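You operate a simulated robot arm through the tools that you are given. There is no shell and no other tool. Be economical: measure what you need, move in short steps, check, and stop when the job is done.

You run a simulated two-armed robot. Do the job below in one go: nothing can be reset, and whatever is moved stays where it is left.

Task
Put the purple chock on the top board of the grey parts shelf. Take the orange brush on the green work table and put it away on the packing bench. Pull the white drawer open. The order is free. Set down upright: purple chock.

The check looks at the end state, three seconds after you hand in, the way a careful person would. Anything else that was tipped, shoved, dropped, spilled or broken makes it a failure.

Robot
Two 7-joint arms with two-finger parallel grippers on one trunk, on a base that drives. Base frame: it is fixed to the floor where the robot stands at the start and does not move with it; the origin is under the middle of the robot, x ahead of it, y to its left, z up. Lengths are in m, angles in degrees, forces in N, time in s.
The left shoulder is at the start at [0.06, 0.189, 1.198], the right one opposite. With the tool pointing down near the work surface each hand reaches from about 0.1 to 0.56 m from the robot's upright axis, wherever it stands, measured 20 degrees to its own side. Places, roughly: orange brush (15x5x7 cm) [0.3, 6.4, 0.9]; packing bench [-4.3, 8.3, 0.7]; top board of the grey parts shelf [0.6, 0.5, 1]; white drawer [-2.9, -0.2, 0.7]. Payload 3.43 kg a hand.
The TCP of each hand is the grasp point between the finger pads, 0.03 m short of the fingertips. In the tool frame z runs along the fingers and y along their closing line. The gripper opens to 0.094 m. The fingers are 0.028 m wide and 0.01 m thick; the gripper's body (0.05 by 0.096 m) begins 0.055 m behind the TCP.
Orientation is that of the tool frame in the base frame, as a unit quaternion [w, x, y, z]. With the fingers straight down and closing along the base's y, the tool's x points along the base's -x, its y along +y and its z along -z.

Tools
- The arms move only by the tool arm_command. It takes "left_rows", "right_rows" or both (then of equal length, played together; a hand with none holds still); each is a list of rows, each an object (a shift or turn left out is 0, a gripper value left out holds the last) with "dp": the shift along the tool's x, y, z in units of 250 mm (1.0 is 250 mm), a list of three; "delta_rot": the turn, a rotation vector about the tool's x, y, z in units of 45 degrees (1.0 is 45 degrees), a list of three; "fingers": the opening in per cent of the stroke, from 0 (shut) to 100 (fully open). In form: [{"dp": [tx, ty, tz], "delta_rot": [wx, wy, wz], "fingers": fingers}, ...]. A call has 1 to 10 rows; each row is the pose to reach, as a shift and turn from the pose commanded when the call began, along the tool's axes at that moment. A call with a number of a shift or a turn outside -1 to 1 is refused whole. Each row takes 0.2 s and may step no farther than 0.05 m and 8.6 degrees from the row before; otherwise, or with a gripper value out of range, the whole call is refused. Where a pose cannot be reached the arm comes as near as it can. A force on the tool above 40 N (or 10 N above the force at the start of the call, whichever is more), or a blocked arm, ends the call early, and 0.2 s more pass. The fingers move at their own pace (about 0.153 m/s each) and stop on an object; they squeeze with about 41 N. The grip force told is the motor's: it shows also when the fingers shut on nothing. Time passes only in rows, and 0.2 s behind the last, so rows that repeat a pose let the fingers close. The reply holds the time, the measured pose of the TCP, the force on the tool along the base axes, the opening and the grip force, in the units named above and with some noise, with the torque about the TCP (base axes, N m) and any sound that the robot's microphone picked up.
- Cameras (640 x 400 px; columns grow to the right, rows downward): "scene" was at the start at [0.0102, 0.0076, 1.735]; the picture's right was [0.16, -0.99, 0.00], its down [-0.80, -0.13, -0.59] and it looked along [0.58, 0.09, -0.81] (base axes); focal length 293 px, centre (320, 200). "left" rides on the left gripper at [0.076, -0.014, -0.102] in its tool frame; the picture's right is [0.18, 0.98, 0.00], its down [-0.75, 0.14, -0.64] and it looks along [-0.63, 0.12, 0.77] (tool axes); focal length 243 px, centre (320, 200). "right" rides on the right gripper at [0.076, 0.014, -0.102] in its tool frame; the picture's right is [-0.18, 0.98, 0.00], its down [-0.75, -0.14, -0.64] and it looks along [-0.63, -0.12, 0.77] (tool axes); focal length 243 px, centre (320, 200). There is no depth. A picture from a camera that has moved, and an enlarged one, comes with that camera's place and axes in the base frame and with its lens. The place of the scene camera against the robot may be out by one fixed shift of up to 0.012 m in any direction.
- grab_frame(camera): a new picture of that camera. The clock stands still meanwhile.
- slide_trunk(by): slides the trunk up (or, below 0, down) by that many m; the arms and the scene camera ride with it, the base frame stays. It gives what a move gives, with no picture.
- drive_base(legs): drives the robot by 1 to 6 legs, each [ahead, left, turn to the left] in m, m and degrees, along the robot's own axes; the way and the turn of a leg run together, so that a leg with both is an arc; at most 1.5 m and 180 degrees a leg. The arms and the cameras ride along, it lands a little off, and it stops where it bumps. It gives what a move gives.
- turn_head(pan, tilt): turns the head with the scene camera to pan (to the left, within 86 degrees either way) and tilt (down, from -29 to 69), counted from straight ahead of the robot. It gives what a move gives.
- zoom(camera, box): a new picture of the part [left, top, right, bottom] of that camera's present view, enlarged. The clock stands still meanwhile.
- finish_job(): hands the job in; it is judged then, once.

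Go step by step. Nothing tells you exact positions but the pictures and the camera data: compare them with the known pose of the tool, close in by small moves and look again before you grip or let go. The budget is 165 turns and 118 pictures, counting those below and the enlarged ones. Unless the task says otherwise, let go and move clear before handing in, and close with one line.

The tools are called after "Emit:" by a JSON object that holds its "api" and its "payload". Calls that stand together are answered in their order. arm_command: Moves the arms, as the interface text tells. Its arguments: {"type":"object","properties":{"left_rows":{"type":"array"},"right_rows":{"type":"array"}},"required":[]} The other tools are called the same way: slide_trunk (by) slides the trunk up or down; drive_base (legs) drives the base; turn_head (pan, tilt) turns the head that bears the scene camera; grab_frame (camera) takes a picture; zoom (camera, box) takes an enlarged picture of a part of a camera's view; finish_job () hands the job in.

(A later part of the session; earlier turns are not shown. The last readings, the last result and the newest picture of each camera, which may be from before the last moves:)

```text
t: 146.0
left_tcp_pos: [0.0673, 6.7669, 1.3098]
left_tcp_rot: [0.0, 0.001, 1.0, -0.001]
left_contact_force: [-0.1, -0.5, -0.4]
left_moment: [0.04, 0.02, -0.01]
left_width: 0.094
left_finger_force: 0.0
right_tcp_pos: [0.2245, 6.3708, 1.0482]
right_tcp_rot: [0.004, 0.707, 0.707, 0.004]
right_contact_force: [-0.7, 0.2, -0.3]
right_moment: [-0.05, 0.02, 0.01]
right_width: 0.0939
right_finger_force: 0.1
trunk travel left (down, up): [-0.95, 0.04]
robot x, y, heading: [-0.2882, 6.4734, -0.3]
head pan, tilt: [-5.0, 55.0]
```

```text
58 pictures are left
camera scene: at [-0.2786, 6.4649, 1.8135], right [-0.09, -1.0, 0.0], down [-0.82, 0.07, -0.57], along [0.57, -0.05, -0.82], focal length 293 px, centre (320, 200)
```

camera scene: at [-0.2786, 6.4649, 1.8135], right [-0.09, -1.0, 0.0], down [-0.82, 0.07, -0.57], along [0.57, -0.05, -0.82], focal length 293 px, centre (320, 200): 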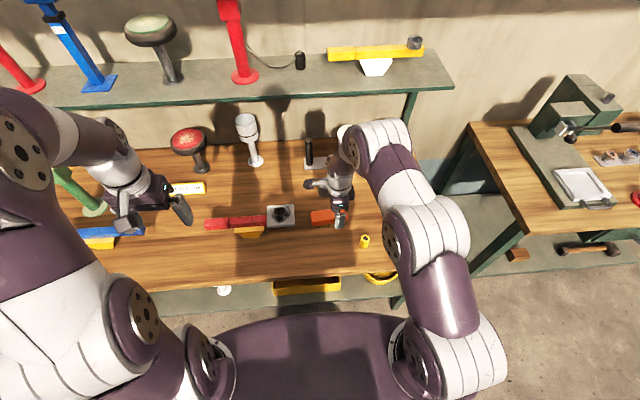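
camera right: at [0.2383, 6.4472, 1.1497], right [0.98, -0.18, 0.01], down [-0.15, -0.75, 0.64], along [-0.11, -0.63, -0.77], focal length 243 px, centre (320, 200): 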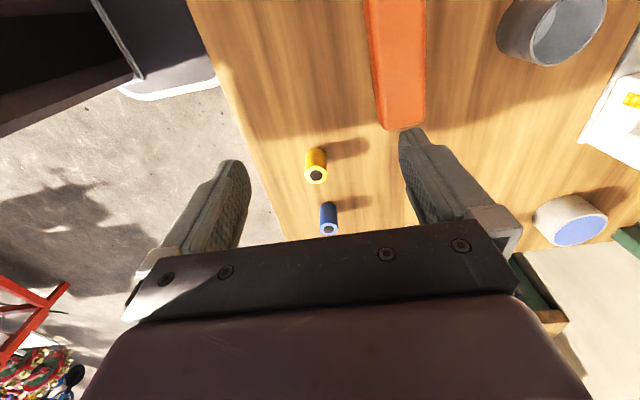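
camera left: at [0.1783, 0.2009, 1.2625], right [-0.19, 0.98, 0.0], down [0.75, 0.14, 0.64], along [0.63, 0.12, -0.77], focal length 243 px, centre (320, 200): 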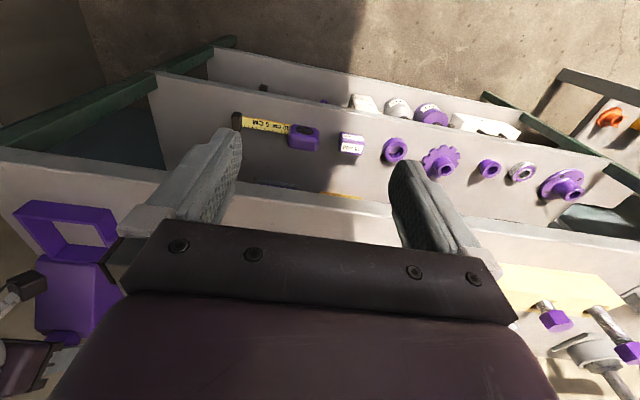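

Emit:
{"api": "zoom", "payload": {"camera": "right", "box": [300, 0, 480, 140]}}

Emit:
{"api": "zoom", "payload": {"camera": "scene", "box": [260, 160, 400, 260]}}

```text
2.86 times, centred on (390, 70) of right
camera zoom: at [0.2383, 6.4472, 1.1497], right [0.98, -0.18, 0.01], down [-0.15, -0.75, 0.64], along [-0.11, -0.63, -0.77], focal length 693 px, centre (120, 571)
```

zoom: 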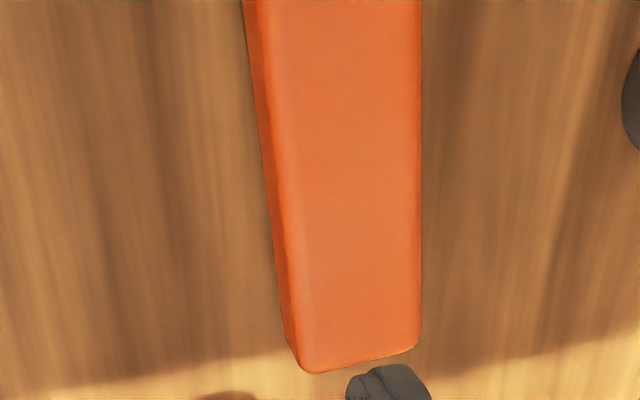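

```text
4.00 times, centred on (330, 210) of scene
camera zoom: at [-0.2786, 6.4649, 1.8135], right [-0.09, -1.0, 0.0], down [-0.82, 0.07, -0.57], along [0.57, -0.05, -0.82], focal length 1174 px, centre (280, 160)
```

zoom: 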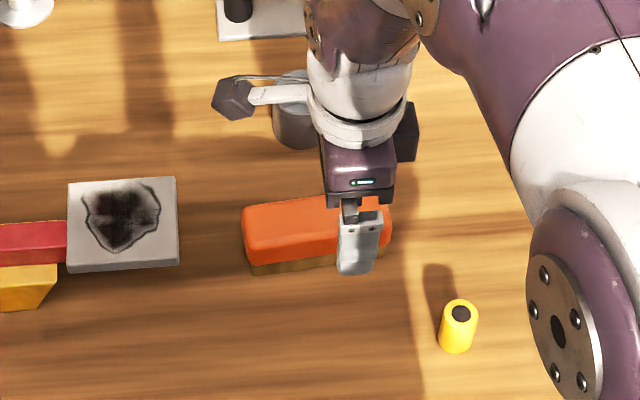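

Brush top centre ≈ [0.292, 6.384]. Moving over it.

Emit:
{"api": "arm_command", "payload": {"right_rows": [{"dp": [0.02, 0.14, 0.06]}, {"dp": [0.052, 0.27, 0.12]}]}}

Emit:
{"api": "grab_frame", "payload": {"camera": "right"}}

```text
t: 146.6
left_tcp_pos: [0.0687, 6.7677, 1.309]
left_tcp_rot: [0.0, 0.0, 1.0, 0.0]
left_contact_force: [0.7, -0.1, -0.9]
left_moment: [0.01, 0.0, 0.02]
left_width: 0.0941
left_finger_force: 0.0
right_tcp_pos: [0.2943, 6.3837, 1.0189]
right_tcp_rot: [0.003, 0.707, 0.707, 0.004]
right_contact_force: [0.6, -0.7, 0.2]
right_moment: [0.01, 0.05, 0.01]
right_width: 0.0939
right_finger_force: 0.0
trunk travel left (down, up): [-0.95, 0.04]
robot x, y, heading: [-0.2913, 6.4776, 0.1]
head pan, tilt: [-5.0, 55.0]
```

```text
55 pictures are left
camera right: at [0.3068, 6.4594, 1.1205], right [0.98, -0.18, 0.01], down [-0.15, -0.75, 0.64], along [-0.11, -0.63, -0.77], focal length 243 px, centre (320, 200)
```

right: 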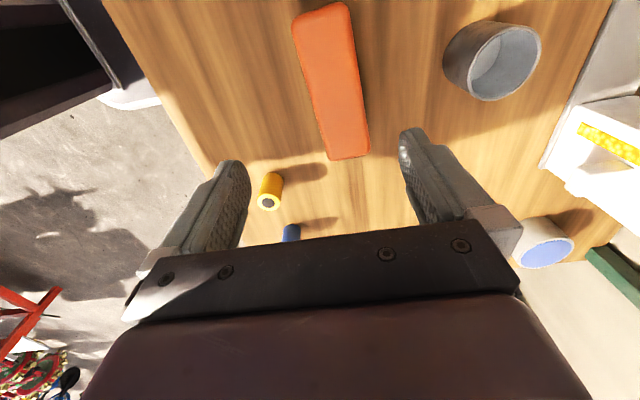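

Using the brush's known length, its top is nearer z≈0.87 and its centre ≈ [0.31, 6.383]. I correct and descend to 5 cm above grasp height.

Emit:
{"api": "arm_command", "payload": {"right_rows": [{"dp": [0, 0.056, 0.1], "delta_rot": [0, 0, -0.09]}, {"dp": [0, 0.056, 0.24], "delta_rot": [0, 0, -0.09]}, {"dp": [0, 0.056, 0.4], "delta_rot": [0, 0, -0.09]}]}}

Emit:
{"api": "grab_frame", "payload": {"camera": "right"}}

Emit:
{"api": "zoom", "payload": {"camera": "scene", "box": [260, 160, 400, 260]}}

```text
t: 147.4
left_tcp_pos: [0.0656, 6.7677, 1.3107]
left_tcp_rot: [0.001, 0.001, 1.0, 0.001]
left_contact_force: [-0.6, 0.4, 1.0]
left_moment: [0.0, -0.03, 0.03]
left_width: 0.0939
left_finger_force: 0.0
right_tcp_pos: [0.3051, 6.3859, 0.9317]
right_tcp_rot: [0.004, 0.682, 0.732, 0.005]
right_contact_force: [-1.1, -0.4, -0.9]
right_moment: [-0.03, -0.02, -0.01]
right_width: 0.0941
right_finger_force: 0.0
right hand out of reach, approached as far as the arm can: row 3
trunk travel left (down, up): [-0.95, 0.04]
robot x, y, heading: [-0.2931, 6.4747, 0.0]
head pan, tilt: [-5.0, 55.0]
```

```text
54 pictures are left
camera right: at [0.312, 6.4633, 1.0324], right [0.99, -0.11, 0.01], down [-0.1, -0.76, 0.64], along [-0.06, -0.64, -0.77], focal length 243 px, centre (320, 200)
```

right: 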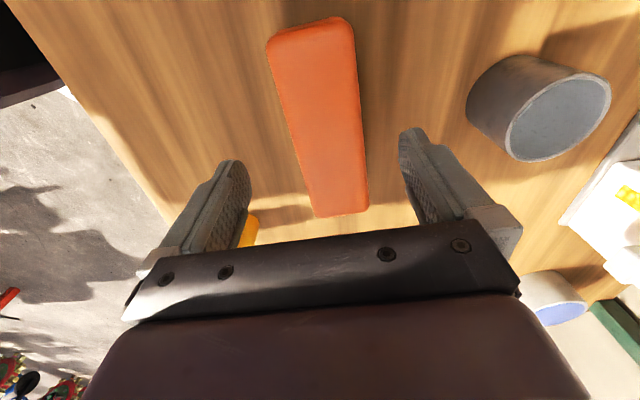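

```text
4.00 times, centred on (330, 210) of scene
camera zoom: at [-0.2806, 6.4645, 1.8136], right [-0.09, -1.0, 0.0], down [-0.82, 0.07, -0.57], along [0.57, -0.05, -0.82], focal length 1174 px, centre (280, 160)
```

zoom: 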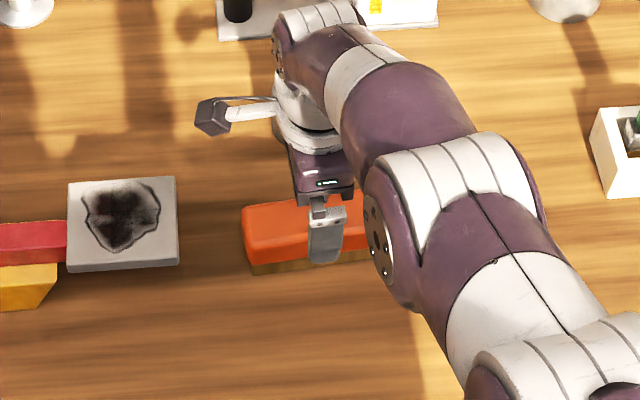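

Brush top z≈0.865, centre x≈0.312; good alignment. Lower with the trunk.

Emit:
{"api": "slide_trunk", "payload": {"by": -0.06}}

Emit:
{"api": "arm_command", "payload": {"right_rows": [{"dp": [-0.015, 0.024, 0]}]}}

Emit:
{"api": "grab_frame", "payload": {"camera": "right"}}

```text
t: 148.4
left_tcp_pos: [0.0652, 6.7679, 1.2503]
left_tcp_rot: [0.001, 0.0, 1.0, 0.0]
left_contact_force: [-0.1, -0.1, -0.7]
left_moment: [0.01, 0.01, 0.0]
left_width: 0.0937
left_finger_force: 0.1
right_tcp_pos: [0.3056, 6.3876, 0.8699]
right_tcp_rot: [0.003, 0.682, 0.731, 0.004]
right_contact_force: [-0.2, 0.6, 0.5]
right_moment: [-0.01, -0.01, 0.02]
right_width: 0.0941
right_finger_force: 0.0
trunk travel left (down, up): [-0.89, 0.1]
robot x, y, heading: [-0.2921, 6.4731, -0.1]
head pan, tilt: [-5.0, 55.0]
```

```text
t: 148.8
left_tcp_pos: [0.0676, 6.7676, 1.2509]
left_tcp_rot: [-0.001, 0.001, 1.0, 0.0]
left_contact_force: [0.2, -0.1, -0.7]
left_moment: [0.01, -0.02, 0.0]
left_width: 0.0941
left_finger_force: 0.0
right_tcp_pos: [0.3043, 6.3868, 0.8706]
right_tcp_rot: [0.004, 0.682, 0.731, 0.004]
right_contact_force: [0.3, -0.8, 0.5]
right_moment: [0.04, 0.0, 0.0]
right_width: 0.0943
right_finger_force: 0.0
right hand out of reach, approached as far as the arm can: row 1
trunk travel left (down, up): [-0.89, 0.1]
robot x, y, heading: [-0.2874, 6.4754, -0.2]
head pan, tilt: [-5.0, 55.0]
```

```text
52 pictures are left
camera right: at [0.3125, 6.4635, 0.9715], right [0.99, -0.11, 0.01], down [-0.09, -0.76, 0.64], along [-0.07, -0.64, -0.77], focal length 243 px, centre (320, 200)
```

right: 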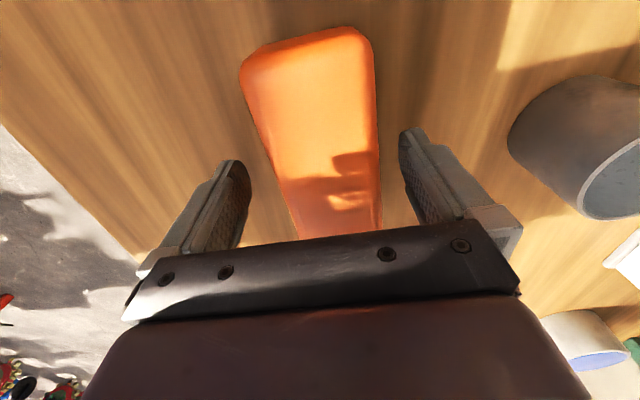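

The brush lies between the fingers. 2 cm lower, then close.

Emit:
{"api": "slide_trunk", "payload": {"by": -0.022}}

Emit:
{"api": "arm_command", "payload": {"right_rows": [{"fingers": 0}, {"fingers": 0}, {"fingers": 0}, {"fingers": 0}]}}

Emit:
{"api": "grab_frame", "payload": {"camera": "right"}}

```text
t: 149.5
left_tcp_pos: [0.0656, 6.7676, 1.2292]
left_tcp_rot: [0.001, 0.0, 1.0, 0.0]
left_contact_force: [0.1, -1.2, -0.5]
left_moment: [-0.02, 0.03, -0.01]
left_width: 0.0938
left_finger_force: 0.0
right_tcp_pos: [0.3056, 6.3871, 0.8509]
right_tcp_rot: [0.005, 0.682, 0.731, 0.005]
right_contact_force: [-6.6, -2.3, 25.0]
right_moment: [-0.09, 1.56, 0.15]
right_width: 0.0938
right_finger_force: 0.0
trunk travel left (down, up): [-0.868, 0.122]
robot x, y, heading: [-0.2925, 6.4776, -0.1]
head pan, tilt: [-5.0, 55.0]
```

```text
t: 149.8
left_tcp_pos: [0.0649, 6.7676, 1.2291]
left_tcp_rot: [0.001, 0.001, 1.0, 0.0]
left_contact_force: [-0.3, -0.6, 0.6]
left_moment: [-0.02, 0.01, -0.05]
left_width: 0.0939
left_finger_force: 0.1
right_tcp_pos: [0.3016, 6.385, 0.8503]
right_tcp_rot: [0.002, 0.682, 0.732, 0.001]
right_contact_force: [-7.8, -1.0, 16.0]
right_moment: [-0.09, 0.63, -0.04]
right_width: 0.054
right_finger_force: 40.4
trunk travel left (down, up): [-0.868, 0.122]
robot x, y, heading: [-0.2872, 6.476, -0.5]
head pan, tilt: [-5.0, 55.0]
stopped in row 1 (right hand): the force on the tool passed its limit at 51 N (the readings are from after the stop); the commanded pose is now the measured one
```

```text
51 pictures are left
camera right: at [0.3102, 6.4634, 0.9518], right [0.99, -0.11, 0.0], down [-0.09, -0.76, 0.64], along [-0.07, -0.64, -0.77], focal length 243 px, centre (320, 200)
```

right: 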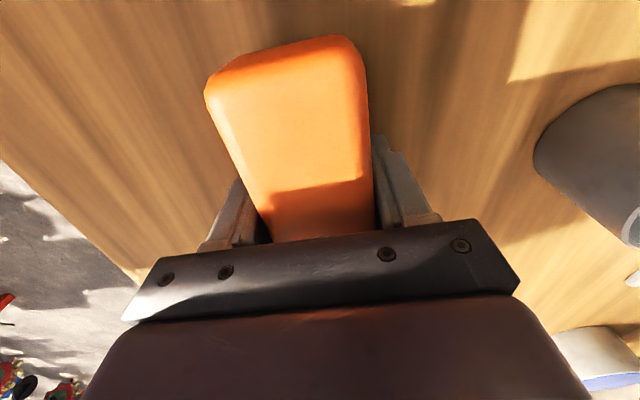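

Fingertips touched the table lightly, and the brush is gripped (54 mm). Lifting with the trunk.

Emit:
{"api": "slide_trunk", "payload": {"by": 0.1}}

Emit:
{"api": "grab_frame", "payload": {"camera": "scene"}}

```text
t: 151.1
left_tcp_pos: [0.0659, 6.7685, 1.3277]
left_tcp_rot: [0.001, 0.001, 1.0, 0.001]
left_contact_force: [-0.5, -0.2, -0.3]
left_moment: [0.01, 0.04, 0.01]
left_width: 0.0938
left_finger_force: 0.0
right_tcp_pos: [0.3037, 6.3848, 0.9487]
right_tcp_rot: [0.002, 0.682, 0.731, 0.0]
right_contact_force: [-0.4, 0.1, -0.4]
right_moment: [0.03, 0.03, -0.02]
right_width: 0.0539
right_finger_force: 41.2
trunk travel left (down, up): [-0.968, 0.022]
robot x, y, heading: [-0.286, 6.4742, -0.2]
head pan, tilt: [-5.0, 55.0]
```

```text
50 pictures are left
camera scene: at [-0.2794, 6.465, 1.8314], right [-0.09, -1.0, 0.0], down [-0.82, 0.07, -0.57], along [0.57, -0.05, -0.82], focal length 293 px, centre (320, 200)
```

scene: 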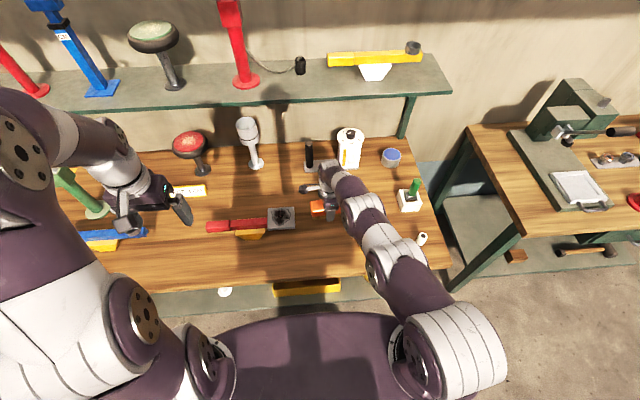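

Emit:
{"api": "arm_command", "payload": {"right_rows": [{"dp": [0, 0, -0.18]}, {"dp": [0, -0.1, -0.3]}, {"dp": [0, -0.25, -0.3]}, {"dp": [0, -0.4, -0.3]}, {"dp": [0, -0.55, -0.3]}]}}

Emit:
{"api": "grab_frame", "payload": {"camera": "right"}}

```text
t: 152.3
left_tcp_pos: [0.0655, 6.7679, 1.3273]
left_tcp_rot: [0.001, 0.001, 1.0, 0.001]
left_contact_force: [0.6, 0.0, 0.0]
left_moment: [-0.01, -0.01, -0.01]
left_width: 0.094
left_finger_force: 0.0
right_tcp_pos: [0.1629, 6.3776, 1.0223]
right_tcp_rot: [0.002, 0.682, 0.732, 0.001]
right_contact_force: [-0.3, 0.2, -1.6]
right_moment: [0.04, 0.0, 0.03]
right_width: 0.0537
right_finger_force: 41.1
trunk travel left (down, up): [-0.968, 0.022]
robot x, y, heading: [-0.2914, 6.4788, -0.2]
head pan, tilt: [-5.0, 55.0]
```

```text
49 pictures are left
camera right: at [0.1705, 6.4543, 1.1239], right [0.99, -0.11, 0.0], down [-0.09, -0.76, 0.64], along [-0.07, -0.64, -0.77], focal length 243 px, centre (320, 200)
```

right: 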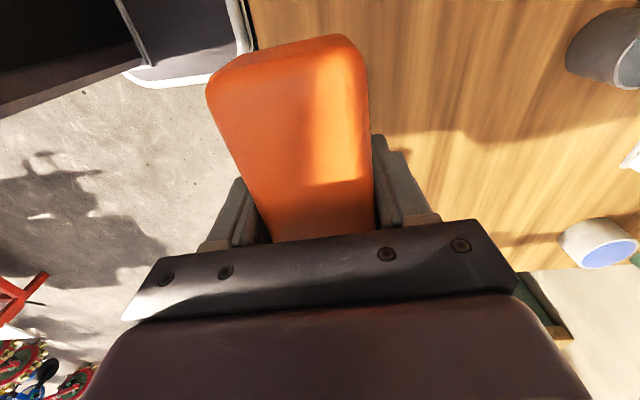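

Brush is in hand. Back off and look toward the packing bench (−4.3, 8.3).

Emit:
{"api": "drive_base", "payload": {"legs": [[-0.45, 0, 0], [0, 0, 140]]}}

Emit:
{"api": "turn_head", "payload": {"pan": 0, "tilt": 20}}

Emit:
{"api": "grab_frame", "payload": {"camera": "scene"}}

```text
t: 160.8
left_tcp_pos: [-1.1974, 6.4796, 1.3291]
left_tcp_rot: [0.0, 0.94, -0.342, 0.0]
left_contact_force: [0.1, -0.2, -0.2]
left_moment: [0.0, 0.03, 0.0]
left_width: 0.0937
left_finger_force: 0.2
right_tcp_pos: [-1.0211, 6.8417, 1.0212]
right_tcp_rot: [-0.001, -0.456, 0.89, 0.002]
right_contact_force: [-0.4, 0.6, -1.5]
right_moment: [0.0, 0.03, -0.04]
right_width: 0.0539
right_finger_force: 41.0
trunk travel left (down, up): [-0.968, 0.022]
robot x, y, heading: [-0.7351, 6.4763, 140.0]
head pan, tilt: [-5.0, 55.0]
```

```text
t: 161.8
left_tcp_pos: [-1.1966, 6.4806, 1.327]
left_tcp_rot: [0.0, 0.94, -0.342, 0.0]
left_contact_force: [-0.5, 0.3, -0.4]
left_moment: [-0.03, 0.02, -0.01]
left_width: 0.0941
left_finger_force: 0.0
right_tcp_pos: [-1.0203, 6.8419, 1.0215]
right_tcp_rot: [-0.001, -0.456, 0.89, 0.002]
right_contact_force: [-0.8, 0.7, -1.8]
right_moment: [-0.01, 0.01, 0.0]
right_width: 0.0537
right_finger_force: 41.1
trunk travel left (down, up): [-0.968, 0.022]
robot x, y, heading: [-0.7387, 6.475, 140.0]
head pan, tilt: [0.0, 20.0]
```

```text
48 pictures are left
camera scene: at [-0.7637, 6.4939, 1.8834], right [0.64, 0.77, 0.0], down [0.26, -0.22, -0.94], along [-0.72, 0.6, -0.34], focal length 293 px, centre (320, 200)
```

scene: 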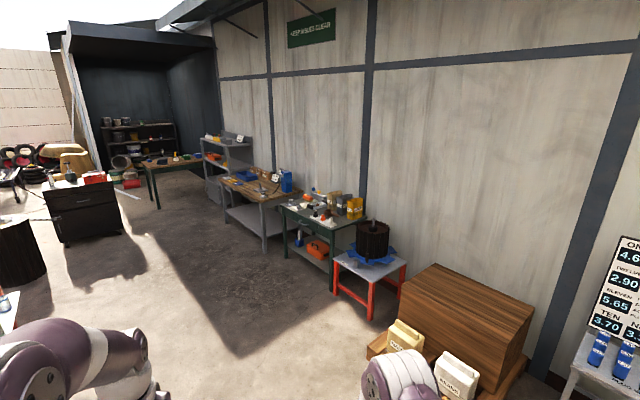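

The packing bench is the wooden-topped one with grey legs at centre-left. The aisle at y≈7 is free; driving along it.

Emit:
{"api": "drive_base", "payload": {"legs": [[0, 0, 40], [0, -0.45, 0], [1.5, 0, 0], [1.5, 0, 0]]}}

Emit:
{"api": "turn_head", "payload": {"pan": -60, "tilt": 25}}

Emit:
{"api": "grab_frame", "payload": {"camera": "scene"}}

```text
t: 180.7
left_tcp_pos: [-4.1334, 6.5939, 1.3291]
left_tcp_rot: [0.0, 1.0, 0.015, -0.001]
left_contact_force: [0.0, -0.4, -0.4]
left_moment: [-0.01, 0.01, 0.03]
left_width: 0.0939
left_finger_force: 0.0
right_tcp_pos: [-4.243, 6.9825, 1.0226]
right_tcp_rot: [0.001, 0.742, -0.67, -0.002]
right_contact_force: [-0.4, -0.4, -2.3]
right_moment: [-0.02, -0.01, -0.01]
right_width: 0.0539
right_finger_force: 41.2
trunk travel left (down, up): [-0.968, 0.022]
robot x, y, heading: [-3.7876, 6.8991, -178.2]
head pan, tilt: [0.0, 20.0]
```

```text
t: 181.9
left_tcp_pos: [-4.1355, 6.5922, 1.3283]
left_tcp_rot: [0.0, 1.0, 0.015, 0.0]
left_contact_force: [-0.7, 0.6, -0.3]
left_moment: [0.0, -0.03, -0.03]
left_width: 0.0938
left_finger_force: 0.1
right_tcp_pos: [-4.2446, 6.9806, 1.0202]
right_tcp_rot: [0.001, 0.743, -0.67, 0.0]
right_contact_force: [0.1, -0.3, -0.9]
right_moment: [0.01, 0.0, -0.02]
right_width: 0.0535
right_finger_force: 40.6
trunk travel left (down, up): [-0.968, 0.022]
robot x, y, heading: [-3.7865, 6.8969, -178.3]
head pan, tilt: [-60.0, 25.0]
```

```text
47 pictures are left
camera scene: at [-3.7793, 6.9733, 1.8754], right [0.85, 0.53, 0.0], down [0.22, -0.36, -0.91], along [-0.48, 0.77, -0.42], focal length 293 px, centre (320, 200)
```

scene: 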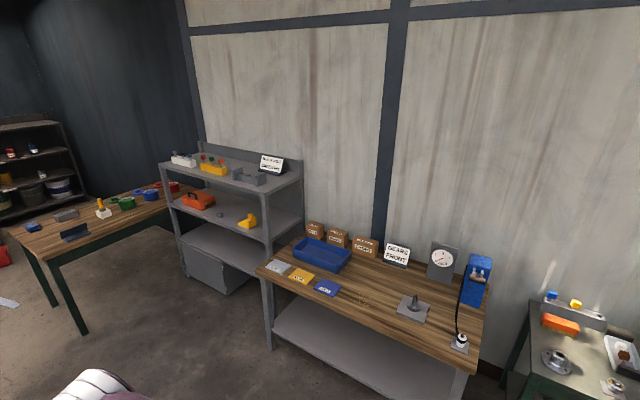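

The packing bench spans x −4.87…−3.68, front y≈7.97, with free wood between the blue card and the little stand, about [−4.21, 8.08]. I turn to face it.

Emit:
{"api": "drive_base", "payload": {"legs": [[0, 0, -91.7], [0, 0.5, 0], [0.5, 0, 0]]}}

Emit:
{"api": "turn_head", "payload": {"pan": -5, "tilt": 50}}

Emit:
{"api": "grab_frame", "payload": {"camera": "scene"}}

```text
t: 191.2
left_tcp_pos: [-4.6029, 7.7168, 1.3296]
left_tcp_rot: [0.0, 0.716, -0.698, 0.0]
left_contact_force: [0.9, 0.2, 0.2]
left_moment: [0.02, 0.01, -0.02]
left_width: 0.0939
left_finger_force: 0.1
right_tcp_pos: [-4.2152, 7.8255, 1.0217]
right_tcp_rot: [0.0, -0.049, 0.999, 0.001]
right_contact_force: [0.3, 0.3, -1.4]
right_moment: [0.04, 0.04, 0.0]
right_width: 0.0538
right_finger_force: 40.8
trunk travel left (down, up): [-0.968, 0.022]
robot x, y, heading: [-4.3011, 7.3691, 91.7]
head pan, tilt: [-60.0, 25.0]
```

```text
t: 192.4
left_tcp_pos: [-4.6036, 7.7196, 1.3287]
left_tcp_rot: [0.0, 0.716, -0.698, 0.0]
left_contact_force: [-0.2, -0.6, 0.5]
left_moment: [0.0, 0.0, 0.02]
left_width: 0.0941
left_finger_force: 0.1
right_tcp_pos: [-4.2148, 7.8264, 1.0204]
right_tcp_rot: [-0.001, -0.049, 0.999, 0.001]
right_contact_force: [0.1, -0.7, -1.3]
right_moment: [-0.01, 0.04, -0.02]
right_width: 0.0537
right_finger_force: 40.9
trunk travel left (down, up): [-0.968, 0.022]
robot x, y, heading: [-4.2993, 7.3711, 91.8]
head pan, tilt: [-5.0, 50.0]
```

```text
46 pictures are left
camera scene: at [-4.2966, 7.3834, 1.838], right [1.0, -0.06, 0.0], down [-0.05, -0.76, -0.64], along [0.04, 0.64, -0.77], focal length 293 px, centre (320, 200)
```

scene: 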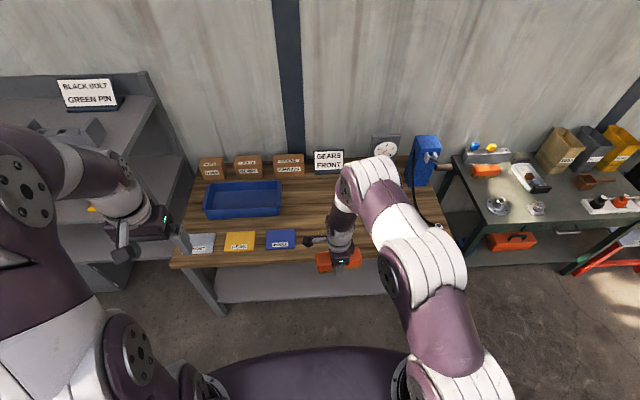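

Emit:
{"api": "drive_base", "payload": {"legs": [[0.15, 0, -1.5]]}}

Emit:
{"api": "arm_command", "payload": {"right_rows": [{"dp": [0, 0.15, 0.05]}, {"dp": [0, 0.3, 0.1]}, {"dp": [0, 0.42, 0.15]}]}}

Emit:
{"api": "grab_frame", "payload": {"camera": "scene"}}

Emit:
{"api": "grab_frame", "payload": {"camera": "right"}}

```text
t: 193.8
left_tcp_pos: [-4.5965, 7.8705, 1.3285]
left_tcp_rot: [-0.001, 0.708, -0.706, -0.001]
left_contact_force: [0.2, 0.1, 0.2]
left_moment: [0.04, -0.04, 0.02]
left_width: 0.094
left_finger_force: 0.1
right_tcp_pos: [-4.2062, 7.969, 1.022]
right_tcp_rot: [0.001, -0.037, 0.999, 0.002]
right_contact_force: [-0.7, 0.1, -1.2]
right_moment: [0.03, 0.01, 0.01]
right_width: 0.0539
right_finger_force: 40.8
trunk travel left (down, up): [-0.968, 0.022]
robot x, y, heading: [-4.3026, 7.5194, 89.9]
head pan, tilt: [-5.0, 50.0]
```

```text
t: 194.6
left_tcp_pos: [-4.595, 7.8719, 1.3281]
left_tcp_rot: [0.0, 0.708, -0.706, 0.001]
left_contact_force: [-0.2, -0.2, -0.1]
left_moment: [0.03, 0.02, 0.02]
left_width: 0.0941
left_finger_force: 0.0
right_tcp_pos: [-4.2131, 8.0755, 0.9832]
right_tcp_rot: [0.0, -0.036, 0.999, 0.001]
right_contact_force: [0.2, 0.7, -1.1]
right_moment: [-0.01, 0.03, -0.02]
right_width: 0.054
right_finger_force: 40.8
trunk travel left (down, up): [-0.968, 0.022]
robot x, y, heading: [-4.3027, 7.515, 90.0]
head pan, tilt: [-5.0, 50.0]
```

```text
45 pictures are left
camera scene: at [-4.2983, 7.5323, 1.8379], right [1.0, -0.09, 0.0], down [-0.07, -0.76, -0.64], along [0.06, 0.64, -0.77], focal length 293 px, centre (320, 200)
```

scene: 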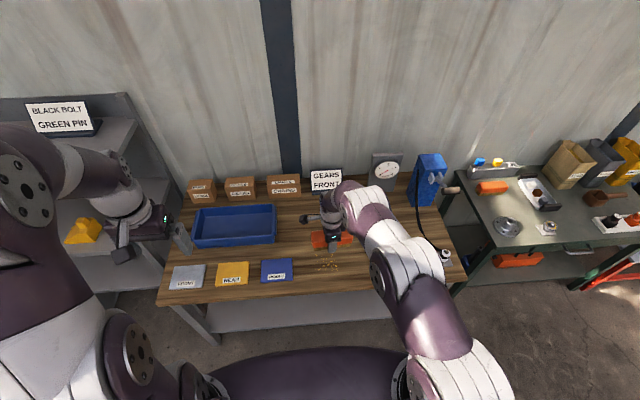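

```text
44 pictures are left
camera right: at [-4.291, 8.0849, 1.0846], right [0.11, 0.99, 0.0], down [0.76, -0.09, 0.64], along [0.64, -0.07, -0.77], focal length 243 px, centre (320, 200)
```

right: 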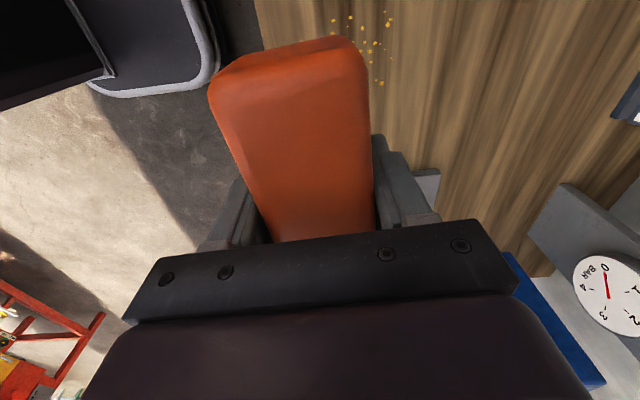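

Emit:
{"api": "zoom", "payload": {"camera": "scene", "box": [250, 190, 470, 310]}}

Emit:
{"api": "grab_frame", "payload": {"camera": "left"}}

```text
2.91 times, centred on (360, 250) of scene
camera zoom: at [-4.2983, 7.5323, 1.8379], right [1.0, -0.09, 0.0], down [-0.07, -0.76, -0.64], along [0.06, 0.64, -0.77], focal length 854 px, centre (204, 54)
```

zoom: 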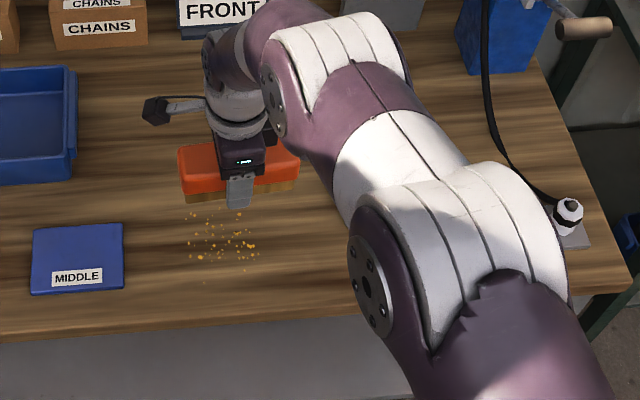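

```text
42 pictures are left
camera left: at [-4.5823, 7.7971, 1.4299], right [-0.98, -0.18, 0.0], down [-0.14, 0.75, 0.64], along [-0.12, 0.63, -0.77], focal length 243 px, centre (320, 200)
```

left: 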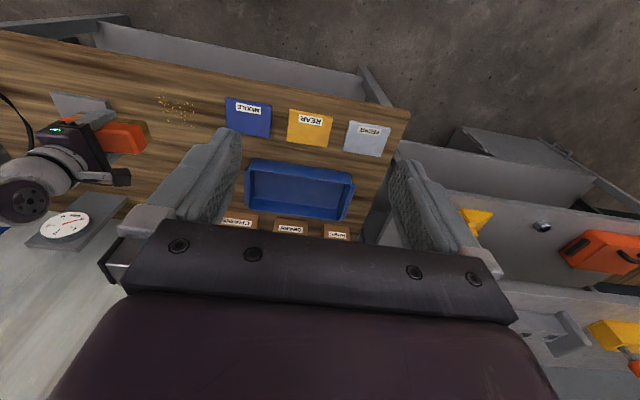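

There are crumbs right below; I'd rather set the brush just behind them, so base forward 5 cm and arm a little further, then lower with the trunk.

Emit:
{"api": "drive_base", "payload": {"legs": [[0.05, 0, 0]]}}

Emit:
{"api": "slide_trunk", "payload": {"by": -0.08}}

Emit:
{"api": "arm_command", "payload": {"right_rows": [{"dp": [0, 0.1, 0]}, {"dp": [0, 0.2, 0]}]}}

Emit:
{"api": "zoom", "payload": {"camera": "scene", "box": [250, 190, 470, 310]}}

```text
t: 195.5
left_tcp_pos: [-4.5965, 7.9133, 1.331]
left_tcp_rot: [-0.003, 0.707, -0.707, -0.003]
left_contact_force: [0.1, -0.7, 0.2]
left_moment: [0.08, 0.0, -0.01]
left_width: 0.0942
left_finger_force: 0.0
right_tcp_pos: [-4.2131, 8.1188, 0.9888]
right_tcp_rot: [0.0, -0.038, 0.999, 0.004]
right_contact_force: [0.1, 0.2, -0.4]
right_moment: [0.06, -0.01, -0.03]
right_width: 0.0538
right_finger_force: 41.2
trunk travel left (down, up): [-0.968, 0.022]
robot x, y, heading: [-4.3025, 7.5694, 90.2]
head pan, tilt: [-5.0, 50.0]
```

```text
t: 196.7
left_tcp_pos: [-4.5974, 7.9224, 1.2488]
left_tcp_rot: [-0.001, 0.708, -0.707, -0.001]
left_contact_force: [-0.4, -0.1, 0.6]
left_moment: [0.01, 0.0, 0.03]
left_width: 0.0939
left_finger_force: 0.1
right_tcp_pos: [-4.2145, 8.1239, 0.9052]
right_tcp_rot: [0.001, -0.037, 0.999, 0.002]
right_contact_force: [-0.3, -1.5, -1.8]
right_moment: [0.01, 0.01, 0.01]
right_width: 0.0539
right_finger_force: 41.2
trunk travel left (down, up): [-0.888, 0.102]
robot x, y, heading: [-4.3027, 7.5674, 89.9]
head pan, tilt: [-5.0, 50.0]
```

```text
t: 197.3
left_tcp_pos: [-4.5961, 7.9231, 1.2484]
left_tcp_rot: [-0.001, 0.708, -0.707, 0.0]
left_contact_force: [-0.5, 0.8, 1.0]
left_moment: [-0.01, 0.01, 0.01]
left_width: 0.0939
left_finger_force: 0.2
right_tcp_pos: [-4.2158, 8.1711, 0.9043]
right_tcp_rot: [0.0, -0.036, 0.999, 0.0]
right_contact_force: [0.3, -0.3, -0.5]
right_moment: [-0.02, 0.01, 0.02]
right_width: 0.0539
right_finger_force: 40.7
right hand out of reach, approached as far as the arm can: row 2
trunk travel left (down, up): [-0.888, 0.102]
robot x, y, heading: [-4.2998, 7.5661, 90.2]
head pan, tilt: [-5.0, 50.0]
```

```text
2.91 times, centred on (360, 250) of scene
camera zoom: at [-4.2982, 7.581, 1.758], right [1.0, -0.09, 0.0], down [-0.07, -0.76, -0.64], along [0.06, 0.64, -0.77], focal length 854 px, centre (204, 54)
```

zoom: 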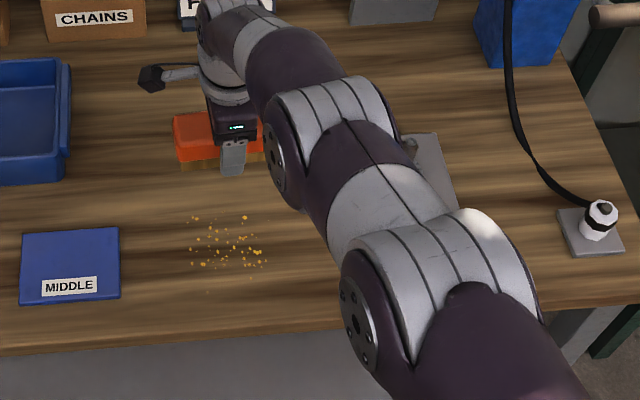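

Good spot just behind the crumbs. Lower further with the trunk.

Emit:
{"api": "slide_trunk", "payload": {"by": -0.08}}

Emit:
{"api": "zoom", "payload": {"camera": "scene", "box": [250, 170, 470, 290]}}

Emit:
{"api": "grab_frame", "payload": {"camera": "left"}}

```text
t: 198.5
left_tcp_pos: [-4.5963, 7.9233, 1.1683]
left_tcp_rot: [0.0, -0.707, 0.707, 0.0]
left_contact_force: [0.0, 0.0, 0.4]
left_moment: [-0.01, 0.03, 0.04]
left_width: 0.0938
left_finger_force: 0.1
right_tcp_pos: [-4.2165, 8.1705, 0.8253]
right_tcp_rot: [0.0, -0.036, 0.999, 0.001]
right_contact_force: [-0.2, -0.1, -1.5]
right_moment: [-0.04, 0.0, 0.0]
right_width: 0.0539
right_finger_force: 40.6
trunk travel left (down, up): [-0.808, 0.182]
robot x, y, heading: [-4.3035, 7.567, 89.8]
head pan, tilt: [-5.0, 50.0]
```

```text
2.91 times, centred on (360, 230) of scene
camera zoom: at [-4.2985, 7.5808, 1.678], right [1.0, -0.09, 0.0], down [-0.07, -0.76, -0.64], along [0.06, 0.64, -0.77], focal length 854 px, centre (204, 113)
```

zoom: 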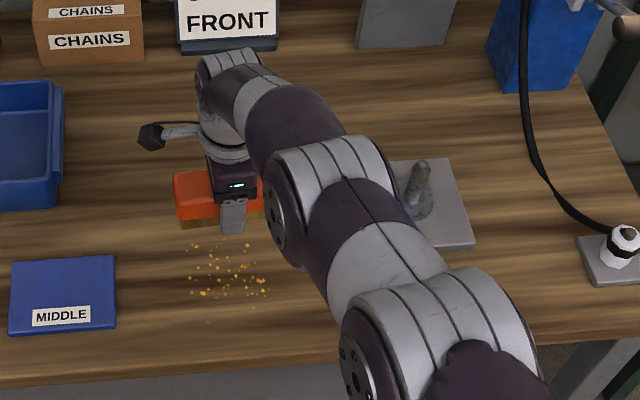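

```text
39 pictures are left
camera left: at [-4.5822, 7.8463, 1.2704], right [-0.98, -0.18, 0.0], down [-0.14, 0.75, 0.64], along [-0.12, 0.63, -0.77], focal length 243 px, centre (320, 200)
```

left: 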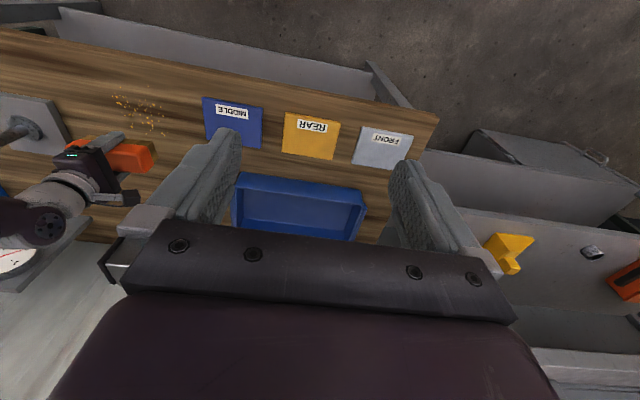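

Emit:
{"api": "slide_trunk", "payload": {"by": -0.025}}

Emit:
{"api": "slide_trunk", "payload": {"by": -0.01}}

```text
t: 199.2
left_tcp_pos: [-4.5949, 7.9223, 1.1418]
left_tcp_rot: [0.0, 0.707, -0.707, 0.0]
left_contact_force: [-0.2, 0.3, 0.7]
left_moment: [-0.01, 0.0, -0.03]
left_width: 0.0941
left_finger_force: 0.1
right_tcp_pos: [-4.2163, 8.1699, 0.8002]
right_tcp_rot: [0.0, -0.037, 0.999, 0.001]
right_contact_force: [-0.2, 0.2, -1.2]
right_moment: [-0.02, 0.03, -0.02]
right_width: 0.0538
right_finger_force: 41.2
trunk travel left (down, up): [-0.783, 0.207]
robot x, y, heading: [-4.3016, 7.571, 89.9]
head pan, tilt: [-5.0, 50.0]
```

```text
t: 199.8
left_tcp_pos: [-4.596, 7.9231, 1.1341]
left_tcp_rot: [0.0, 0.707, -0.707, 0.0]
left_contact_force: [-0.1, -0.4, -1.0]
left_moment: [0.0, 0.0, -0.02]
left_width: 0.0938
left_finger_force: 0.1
right_tcp_pos: [-4.2162, 8.1704, 0.79]
right_tcp_rot: [0.0, -0.037, 0.999, 0.0]
right_contact_force: [0.2, 0.0, -0.5]
right_moment: [-0.02, 0.01, 0.0]
right_width: 0.0541
right_finger_force: 41.6
trunk travel left (down, up): [-0.773, 0.217]
robot x, y, heading: [-4.3025, 7.5676, 89.9]
head pan, tilt: [-5.0, 50.0]
```

Emit:
{"api": "slide_trunk", "payload": {"by": -0.008}}

Emit:
{"api": "slide_trunk", "payload": {"by": -0.008}}

Emit:
{"api": "grab_frame", "payload": {"camera": "right"}}

Emit:
{"api": "zoom", "payload": {"camera": "scene", "box": [280, 190, 360, 260]}}

```text
t: 200.3
left_tcp_pos: [-4.5971, 7.9239, 1.1254]
left_tcp_rot: [0.0, 0.707, -0.707, 0.0]
left_contact_force: [1.0, 1.0, 0.4]
left_moment: [-0.02, 0.01, 0.04]
left_width: 0.094
left_finger_force: 0.0
right_tcp_pos: [-4.2152, 8.17, 0.7817]
right_tcp_rot: [0.001, -0.037, 0.999, 0.002]
right_contact_force: [0.4, -0.5, -0.5]
right_moment: [0.03, 0.03, 0.02]
right_width: 0.0538
right_finger_force: 41.0
trunk travel left (down, up): [-0.765, 0.225]
robot x, y, heading: [-4.2995, 7.5682, 90.0]
head pan, tilt: [-5.0, 50.0]
```

```text
t: 200.9
left_tcp_pos: [-4.5957, 7.9242, 1.1175]
left_tcp_rot: [0.0, -0.707, 0.707, 0.0]
left_contact_force: [0.0, 0.1, 0.4]
left_moment: [-0.03, -0.02, -0.01]
left_width: 0.0941
left_finger_force: 0.0
right_tcp_pos: [-4.2161, 8.17, 0.7741]
right_tcp_rot: [0.0, -0.036, 0.999, 0.0]
right_contact_force: [-0.9, -0.8, -2.1]
right_moment: [0.02, -0.03, 0.0]
right_width: 0.0538
right_finger_force: 40.7
trunk travel left (down, up): [-0.757, 0.233]
robot x, y, heading: [-4.3003, 7.5665, 90.0]
head pan, tilt: [-5.0, 50.0]
```

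```text
38 pictures are left
camera right: at [-4.2937, 8.1793, 0.8751], right [0.11, 0.99, 0.0], down [0.76, -0.09, 0.64], along [0.64, -0.07, -0.77], focal length 243 px, centre (320, 200)
```

right: 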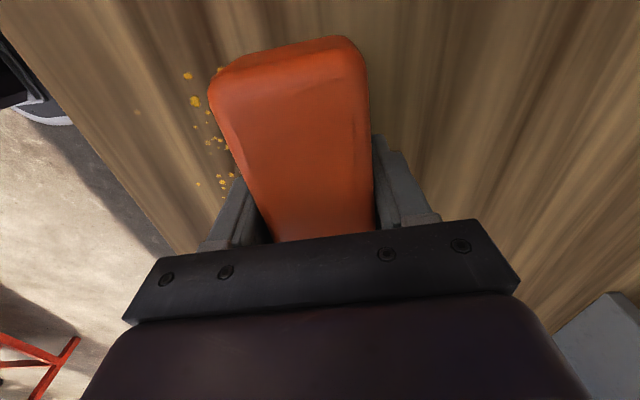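

```text
5.71 times, centred on (320, 225) of scene
camera zoom: at [-4.2985, 7.581, 1.6269], right [1.0, -0.09, 0.0], down [-0.07, -0.76, -0.64], along [0.06, 0.64, -0.77], focal length 1677 px, centre (320, 57)
```

zoom: 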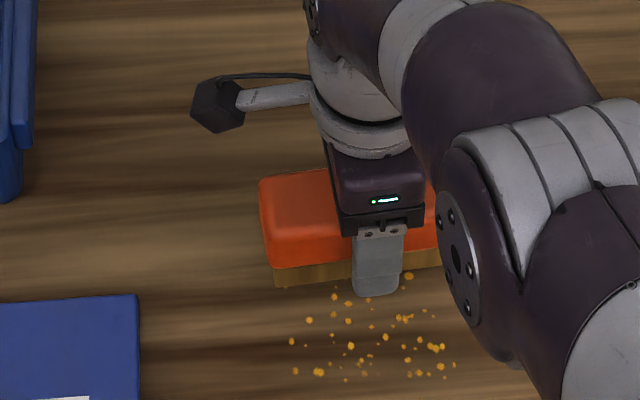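

Not touching yet; continue down slowly.

Emit:
{"api": "slide_trunk", "payload": {"by": -0.01}}

Emit:
{"api": "slide_trunk", "payload": {"by": -0.008}}

Emit:
{"api": "slide_trunk", "payload": {"by": -0.006}}

```text
t: 201.5
left_tcp_pos: [-4.5963, 7.9226, 1.1076]
left_tcp_rot: [-0.001, -0.707, 0.707, 0.0]
left_contact_force: [0.0, -0.4, 0.2]
left_moment: [0.0, 0.01, 0.02]
left_width: 0.0938
left_finger_force: 0.1
right_tcp_pos: [-4.2162, 8.1703, 0.764]
right_tcp_rot: [0.0, -0.037, 0.999, 0.001]
right_contact_force: [0.2, 0.2, -2.7]
right_moment: [-0.01, 0.02, 0.01]
right_width: 0.0538
right_finger_force: 40.8
trunk travel left (down, up): [-0.747, 0.243]
robot x, y, heading: [-4.3052, 7.5684, 90.1]
head pan, tilt: [-5.0, 50.0]
```

```text
t: 202.1
left_tcp_pos: [-4.5953, 7.9232, 1.0985]
left_tcp_rot: [0.0, -0.707, 0.708, 0.001]
left_contact_force: [0.1, 0.0, 0.2]
left_moment: [0.0, 0.01, 0.0]
left_width: 0.0941
left_finger_force: 0.1
right_tcp_pos: [-4.2168, 8.1701, 0.755]
right_tcp_rot: [0.0, -0.037, 0.999, 0.001]
right_contact_force: [-0.7, -0.1, -2.1]
right_moment: [0.0, 0.0, 0.02]
right_width: 0.0538
right_finger_force: 40.7
trunk travel left (down, up): [-0.739, 0.251]
robot x, y, heading: [-4.3043, 7.5681, 89.9]
head pan, tilt: [-5.0, 50.0]
```

```text
t: 202.6
left_tcp_pos: [-4.5968, 7.9219, 1.0939]
left_tcp_rot: [0.0, 0.707, -0.707, 0.0]
left_contact_force: [-1.9, 1.2, -0.5]
left_moment: [0.01, 0.0, 0.0]
left_width: 0.0944
left_finger_force: 0.0
right_tcp_pos: [-4.2149, 8.17, 0.7501]
right_tcp_rot: [0.002, -0.036, 0.999, 0.001]
right_contact_force: [1.3, -2.0, 9.9]
right_moment: [-0.32, -0.45, 0.06]
right_width: 0.054
right_finger_force: 41.2
trunk travel left (down, up): [-0.733, 0.257]
robot x, y, heading: [-4.3034, 7.5668, 89.8]
head pan, tilt: [-5.0, 50.0]
```

Contact at TCP z 0.750. Open, check, and raise.

Emit:
{"api": "arm_command", "payload": {"right_rows": [{"fingers": 80}, {"fingers": 80}, {"fingers": 80}]}}

Emit:
{"api": "grab_frame", "payload": {"camera": "right"}}

Emit:
{"api": "slide_trunk", "payload": {"by": 0.15}}

Emit:
{"api": "zoom", "payload": {"camera": "scene", "box": [250, 170, 470, 290]}}

```text
t: 203.4
left_tcp_pos: [-4.5956, 7.9226, 1.0941]
left_tcp_rot: [0.0, -0.707, 0.707, 0.001]
left_contact_force: [-0.4, 0.7, 0.2]
left_moment: [0.01, 0.0, 0.0]
left_width: 0.0939
left_finger_force: 0.0
right_tcp_pos: [-4.2162, 8.1709, 0.7493]
right_tcp_rot: [0.001, -0.037, 0.999, 0.001]
right_contact_force: [-0.9, 1.2, 5.1]
right_moment: [-0.22, 0.06, -0.03]
right_width: 0.075
right_finger_force: 0.1
trunk travel left (down, up): [-0.733, 0.257]
robot x, y, heading: [-4.3023, 7.5688, 89.9]
head pan, tilt: [-5.0, 50.0]
```

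```text
36 pictures are left
camera right: at [-4.2938, 8.179, 0.8515], right [0.11, 0.99, 0.0], down [0.76, -0.09, 0.64], along [0.64, -0.07, -0.77], focal length 243 px, centre (320, 200)
```

right: 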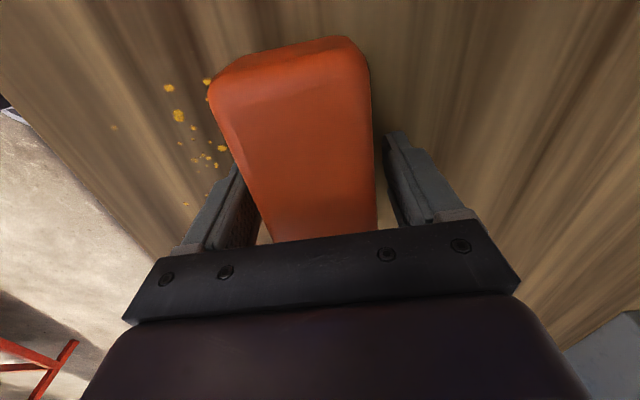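

```text
t: 205.2
left_tcp_pos: [-4.595, 7.922, 1.2432]
left_tcp_rot: [0.0, -0.707, 0.707, 0.0]
left_contact_force: [-0.4, -0.3, 0.0]
left_moment: [-0.01, 0.0, 0.02]
left_width: 0.094
left_finger_force: 0.0
right_tcp_pos: [-4.2169, 8.1696, 0.8988]
right_tcp_rot: [0.001, -0.036, 0.999, 0.001]
right_contact_force: [0.1, 0.7, -0.2]
right_moment: [0.03, -0.01, 0.01]
right_width: 0.0751
right_finger_force: 0.2
trunk travel left (down, up): [-0.883, 0.107]
robot x, y, heading: [-4.3048, 7.567, 90.1]
head pan, tilt: [-5.0, 50.0]
```

```text
2.91 times, centred on (360, 230) of scene
camera zoom: at [-4.2986, 7.581, 1.7529], right [1.0, -0.09, 0.0], down [-0.07, -0.76, -0.64], along [0.06, 0.64, -0.77], focal length 854 px, centre (204, 113)
```

zoom: 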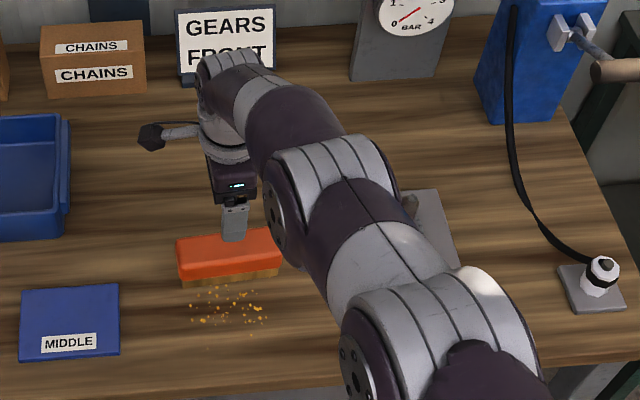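

The brush rests on the packing bench. I retract and drive back the way I came toward the drawer.

Emit:
{"api": "slide_trunk", "payload": {"by": 0.1}}

Emit:
{"api": "arm_command", "payload": {"right_rows": [{"dp": [0, -0.2, 0]}, {"dp": [0, -0.4, 0]}, {"dp": [0, -0.6, 0]}, {"dp": [0, -0.8, 0]}, {"dp": [0, -1.0, 0]}]}}

Emit:
{"api": "drive_base", "payload": {"legs": [[-0.6, 0, 0], [0, 0, -90], [1.5, 0, 0], [1.5, 0, 0], [0.75, 0, 0]]}}

```text
t: 206.5
left_tcp_pos: [-4.595, 7.9236, 1.3435]
left_tcp_rot: [0.001, 0.707, -0.707, 0.001]
left_contact_force: [-0.8, -0.8, -0.4]
left_moment: [-0.01, -0.01, -0.03]
left_width: 0.0941
left_finger_force: 0.0
right_tcp_pos: [-4.2157, 8.1705, 0.9997]
right_tcp_rot: [0.001, -0.036, 0.999, 0.001]
right_contact_force: [-0.2, -1.1, 0.5]
right_moment: [0.0, -0.03, 0.0]
right_width: 0.075
right_finger_force: 0.0
trunk travel left (down, up): [-0.983, 0.007]
robot x, y, heading: [-4.3049, 7.5661, 89.9]
head pan, tilt: [-5.0, 50.0]
```

```text
t: 207.7
left_tcp_pos: [-4.5959, 7.9221, 1.3439]
left_tcp_rot: [0.0, -0.707, 0.707, 0.0]
left_contact_force: [0.2, 0.2, 0.3]
left_moment: [0.01, -0.02, -0.05]
left_width: 0.094
left_finger_force: 0.0
right_tcp_pos: [-4.2, 7.9211, 0.9971]
right_tcp_rot: [0.0, -0.035, 0.999, 0.002]
right_contact_force: [0.0, 0.0, -0.7]
right_moment: [0.01, 0.02, 0.0]
right_width: 0.0751
right_finger_force: 0.0
trunk travel left (down, up): [-0.983, 0.007]
robot x, y, heading: [-4.3074, 7.5645, 90.4]
head pan, tilt: [-5.0, 50.0]
```

```text
t: 232.8
left_tcp_pos: [-0.1712, 7.2544, 1.3429]
left_tcp_rot: [0.001, -0.007, 1.0, 0.001]
left_contact_force: [0.4, -0.7, -0.6]
left_moment: [0.0, -0.03, 0.01]
left_width: 0.094
left_finger_force: 0.1
right_tcp_pos: [-0.1674, 6.8581, 0.9975]
right_tcp_rot: [0.001, 0.676, 0.736, 0.001]
right_contact_force: [-0.3, 0.1, 0.1]
right_moment: [-0.03, -0.03, 0.0]
right_width: 0.0753
right_finger_force: 0.0
trunk travel left (down, up): [-0.983, 0.007]
robot x, y, heading: [-0.5249, 6.9563, 0.8]
head pan, tilt: [-5.0, 50.0]
```

Emit:
{"api": "drive_base", "payload": {"legs": [[0, 0, -90.8], [0, 0.08, 0], [1.5, 0, 0], [1.0, 0, 0]]}}

Emit:
{"api": "turn_head", "payload": {"pan": 0, "tilt": 25}}

Emit:
{"api": "grab_frame", "payload": {"camera": "scene"}}

```text
t: 249.4
left_tcp_pos: [-0.2975, 4.1214, 1.3439]
left_tcp_rot: [0.001, 0.725, 0.689, 0.0]
left_contact_force: [0.2, -0.3, -0.4]
left_moment: [-0.02, 0.01, 0.0]
left_width: 0.0939
left_finger_force: 0.1
right_tcp_pos: [-0.6938, 4.1433, 0.9959]
right_tcp_rot: [0.001, 1.0, 0.01, 0.001]
right_contact_force: [0.4, 0.3, -0.3]
right_moment: [0.0, 0.01, 0.01]
right_width: 0.0754
right_finger_force: 0.1
trunk travel left (down, up): [-0.983, 0.007]
robot x, y, heading: [-0.5732, 4.4943, -93.1]
head pan, tilt: [-5.0, 50.0]
```

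```text
t: 250.3
left_tcp_pos: [-0.2982, 4.1206, 1.3433]
left_tcp_rot: [0.0, 0.725, 0.688, 0.0]
left_contact_force: [0.3, 0.3, -0.5]
left_moment: [-0.02, 0.0, 0.01]
left_width: 0.094
left_finger_force: 0.1
right_tcp_pos: [-0.6923, 4.1427, 0.9968]
right_tcp_rot: [0.001, 1.0, 0.01, 0.0]
right_contact_force: [-0.1, 0.3, -0.2]
right_moment: [0.01, 0.01, 0.0]
right_width: 0.0751
right_finger_force: 0.1
trunk travel left (down, up): [-0.983, 0.007]
robot x, y, heading: [-0.5706, 4.4905, -93.0]
head pan, tilt: [0.0, 25.0]
```

```text
34 pictures are left
camera scene: at [-0.5756, 4.4549, 1.8903], right [-1.0, 0.05, 0.0], down [0.02, 0.42, -0.91], along [-0.05, -0.9, -0.42], focal length 293 px, centre (320, 200)
```

scene: 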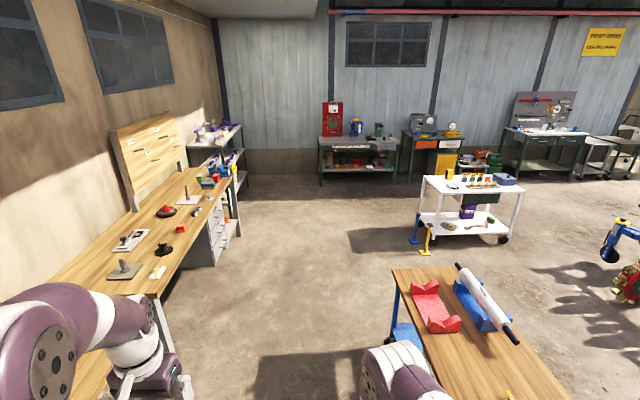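

Slight drift; I correct to the middle of the aisle and continue to y≈0.8.

Emit:
{"api": "drive_base", "payload": {"legs": [[0, 0.16, 3], [1.5, 0, 0], [1.3, 0, 0]]}}

```text
t: 264.9
left_tcp_pos: [-0.1607, 1.3187, 1.3435]
left_tcp_rot: [0.0, 0.72, 0.693, -0.001]
left_contact_force: [0.0, 0.4, -0.3]
left_moment: [0.02, 0.02, 0.0]
left_width: 0.094
left_finger_force: 0.0
right_tcp_pos: [-0.557, 1.3347, 0.9961]
right_tcp_rot: [0.002, 1.0, 0.017, 0.0]
right_contact_force: [0.1, 0.0, -0.5]
right_moment: [0.02, 0.03, 0.0]
right_width: 0.0751
right_finger_force: 0.1
trunk travel left (down, up): [-0.983, 0.007]
robot x, y, heading: [-0.4399, 1.6834, -92.0]
head pan, tilt: [0.0, 25.0]
```

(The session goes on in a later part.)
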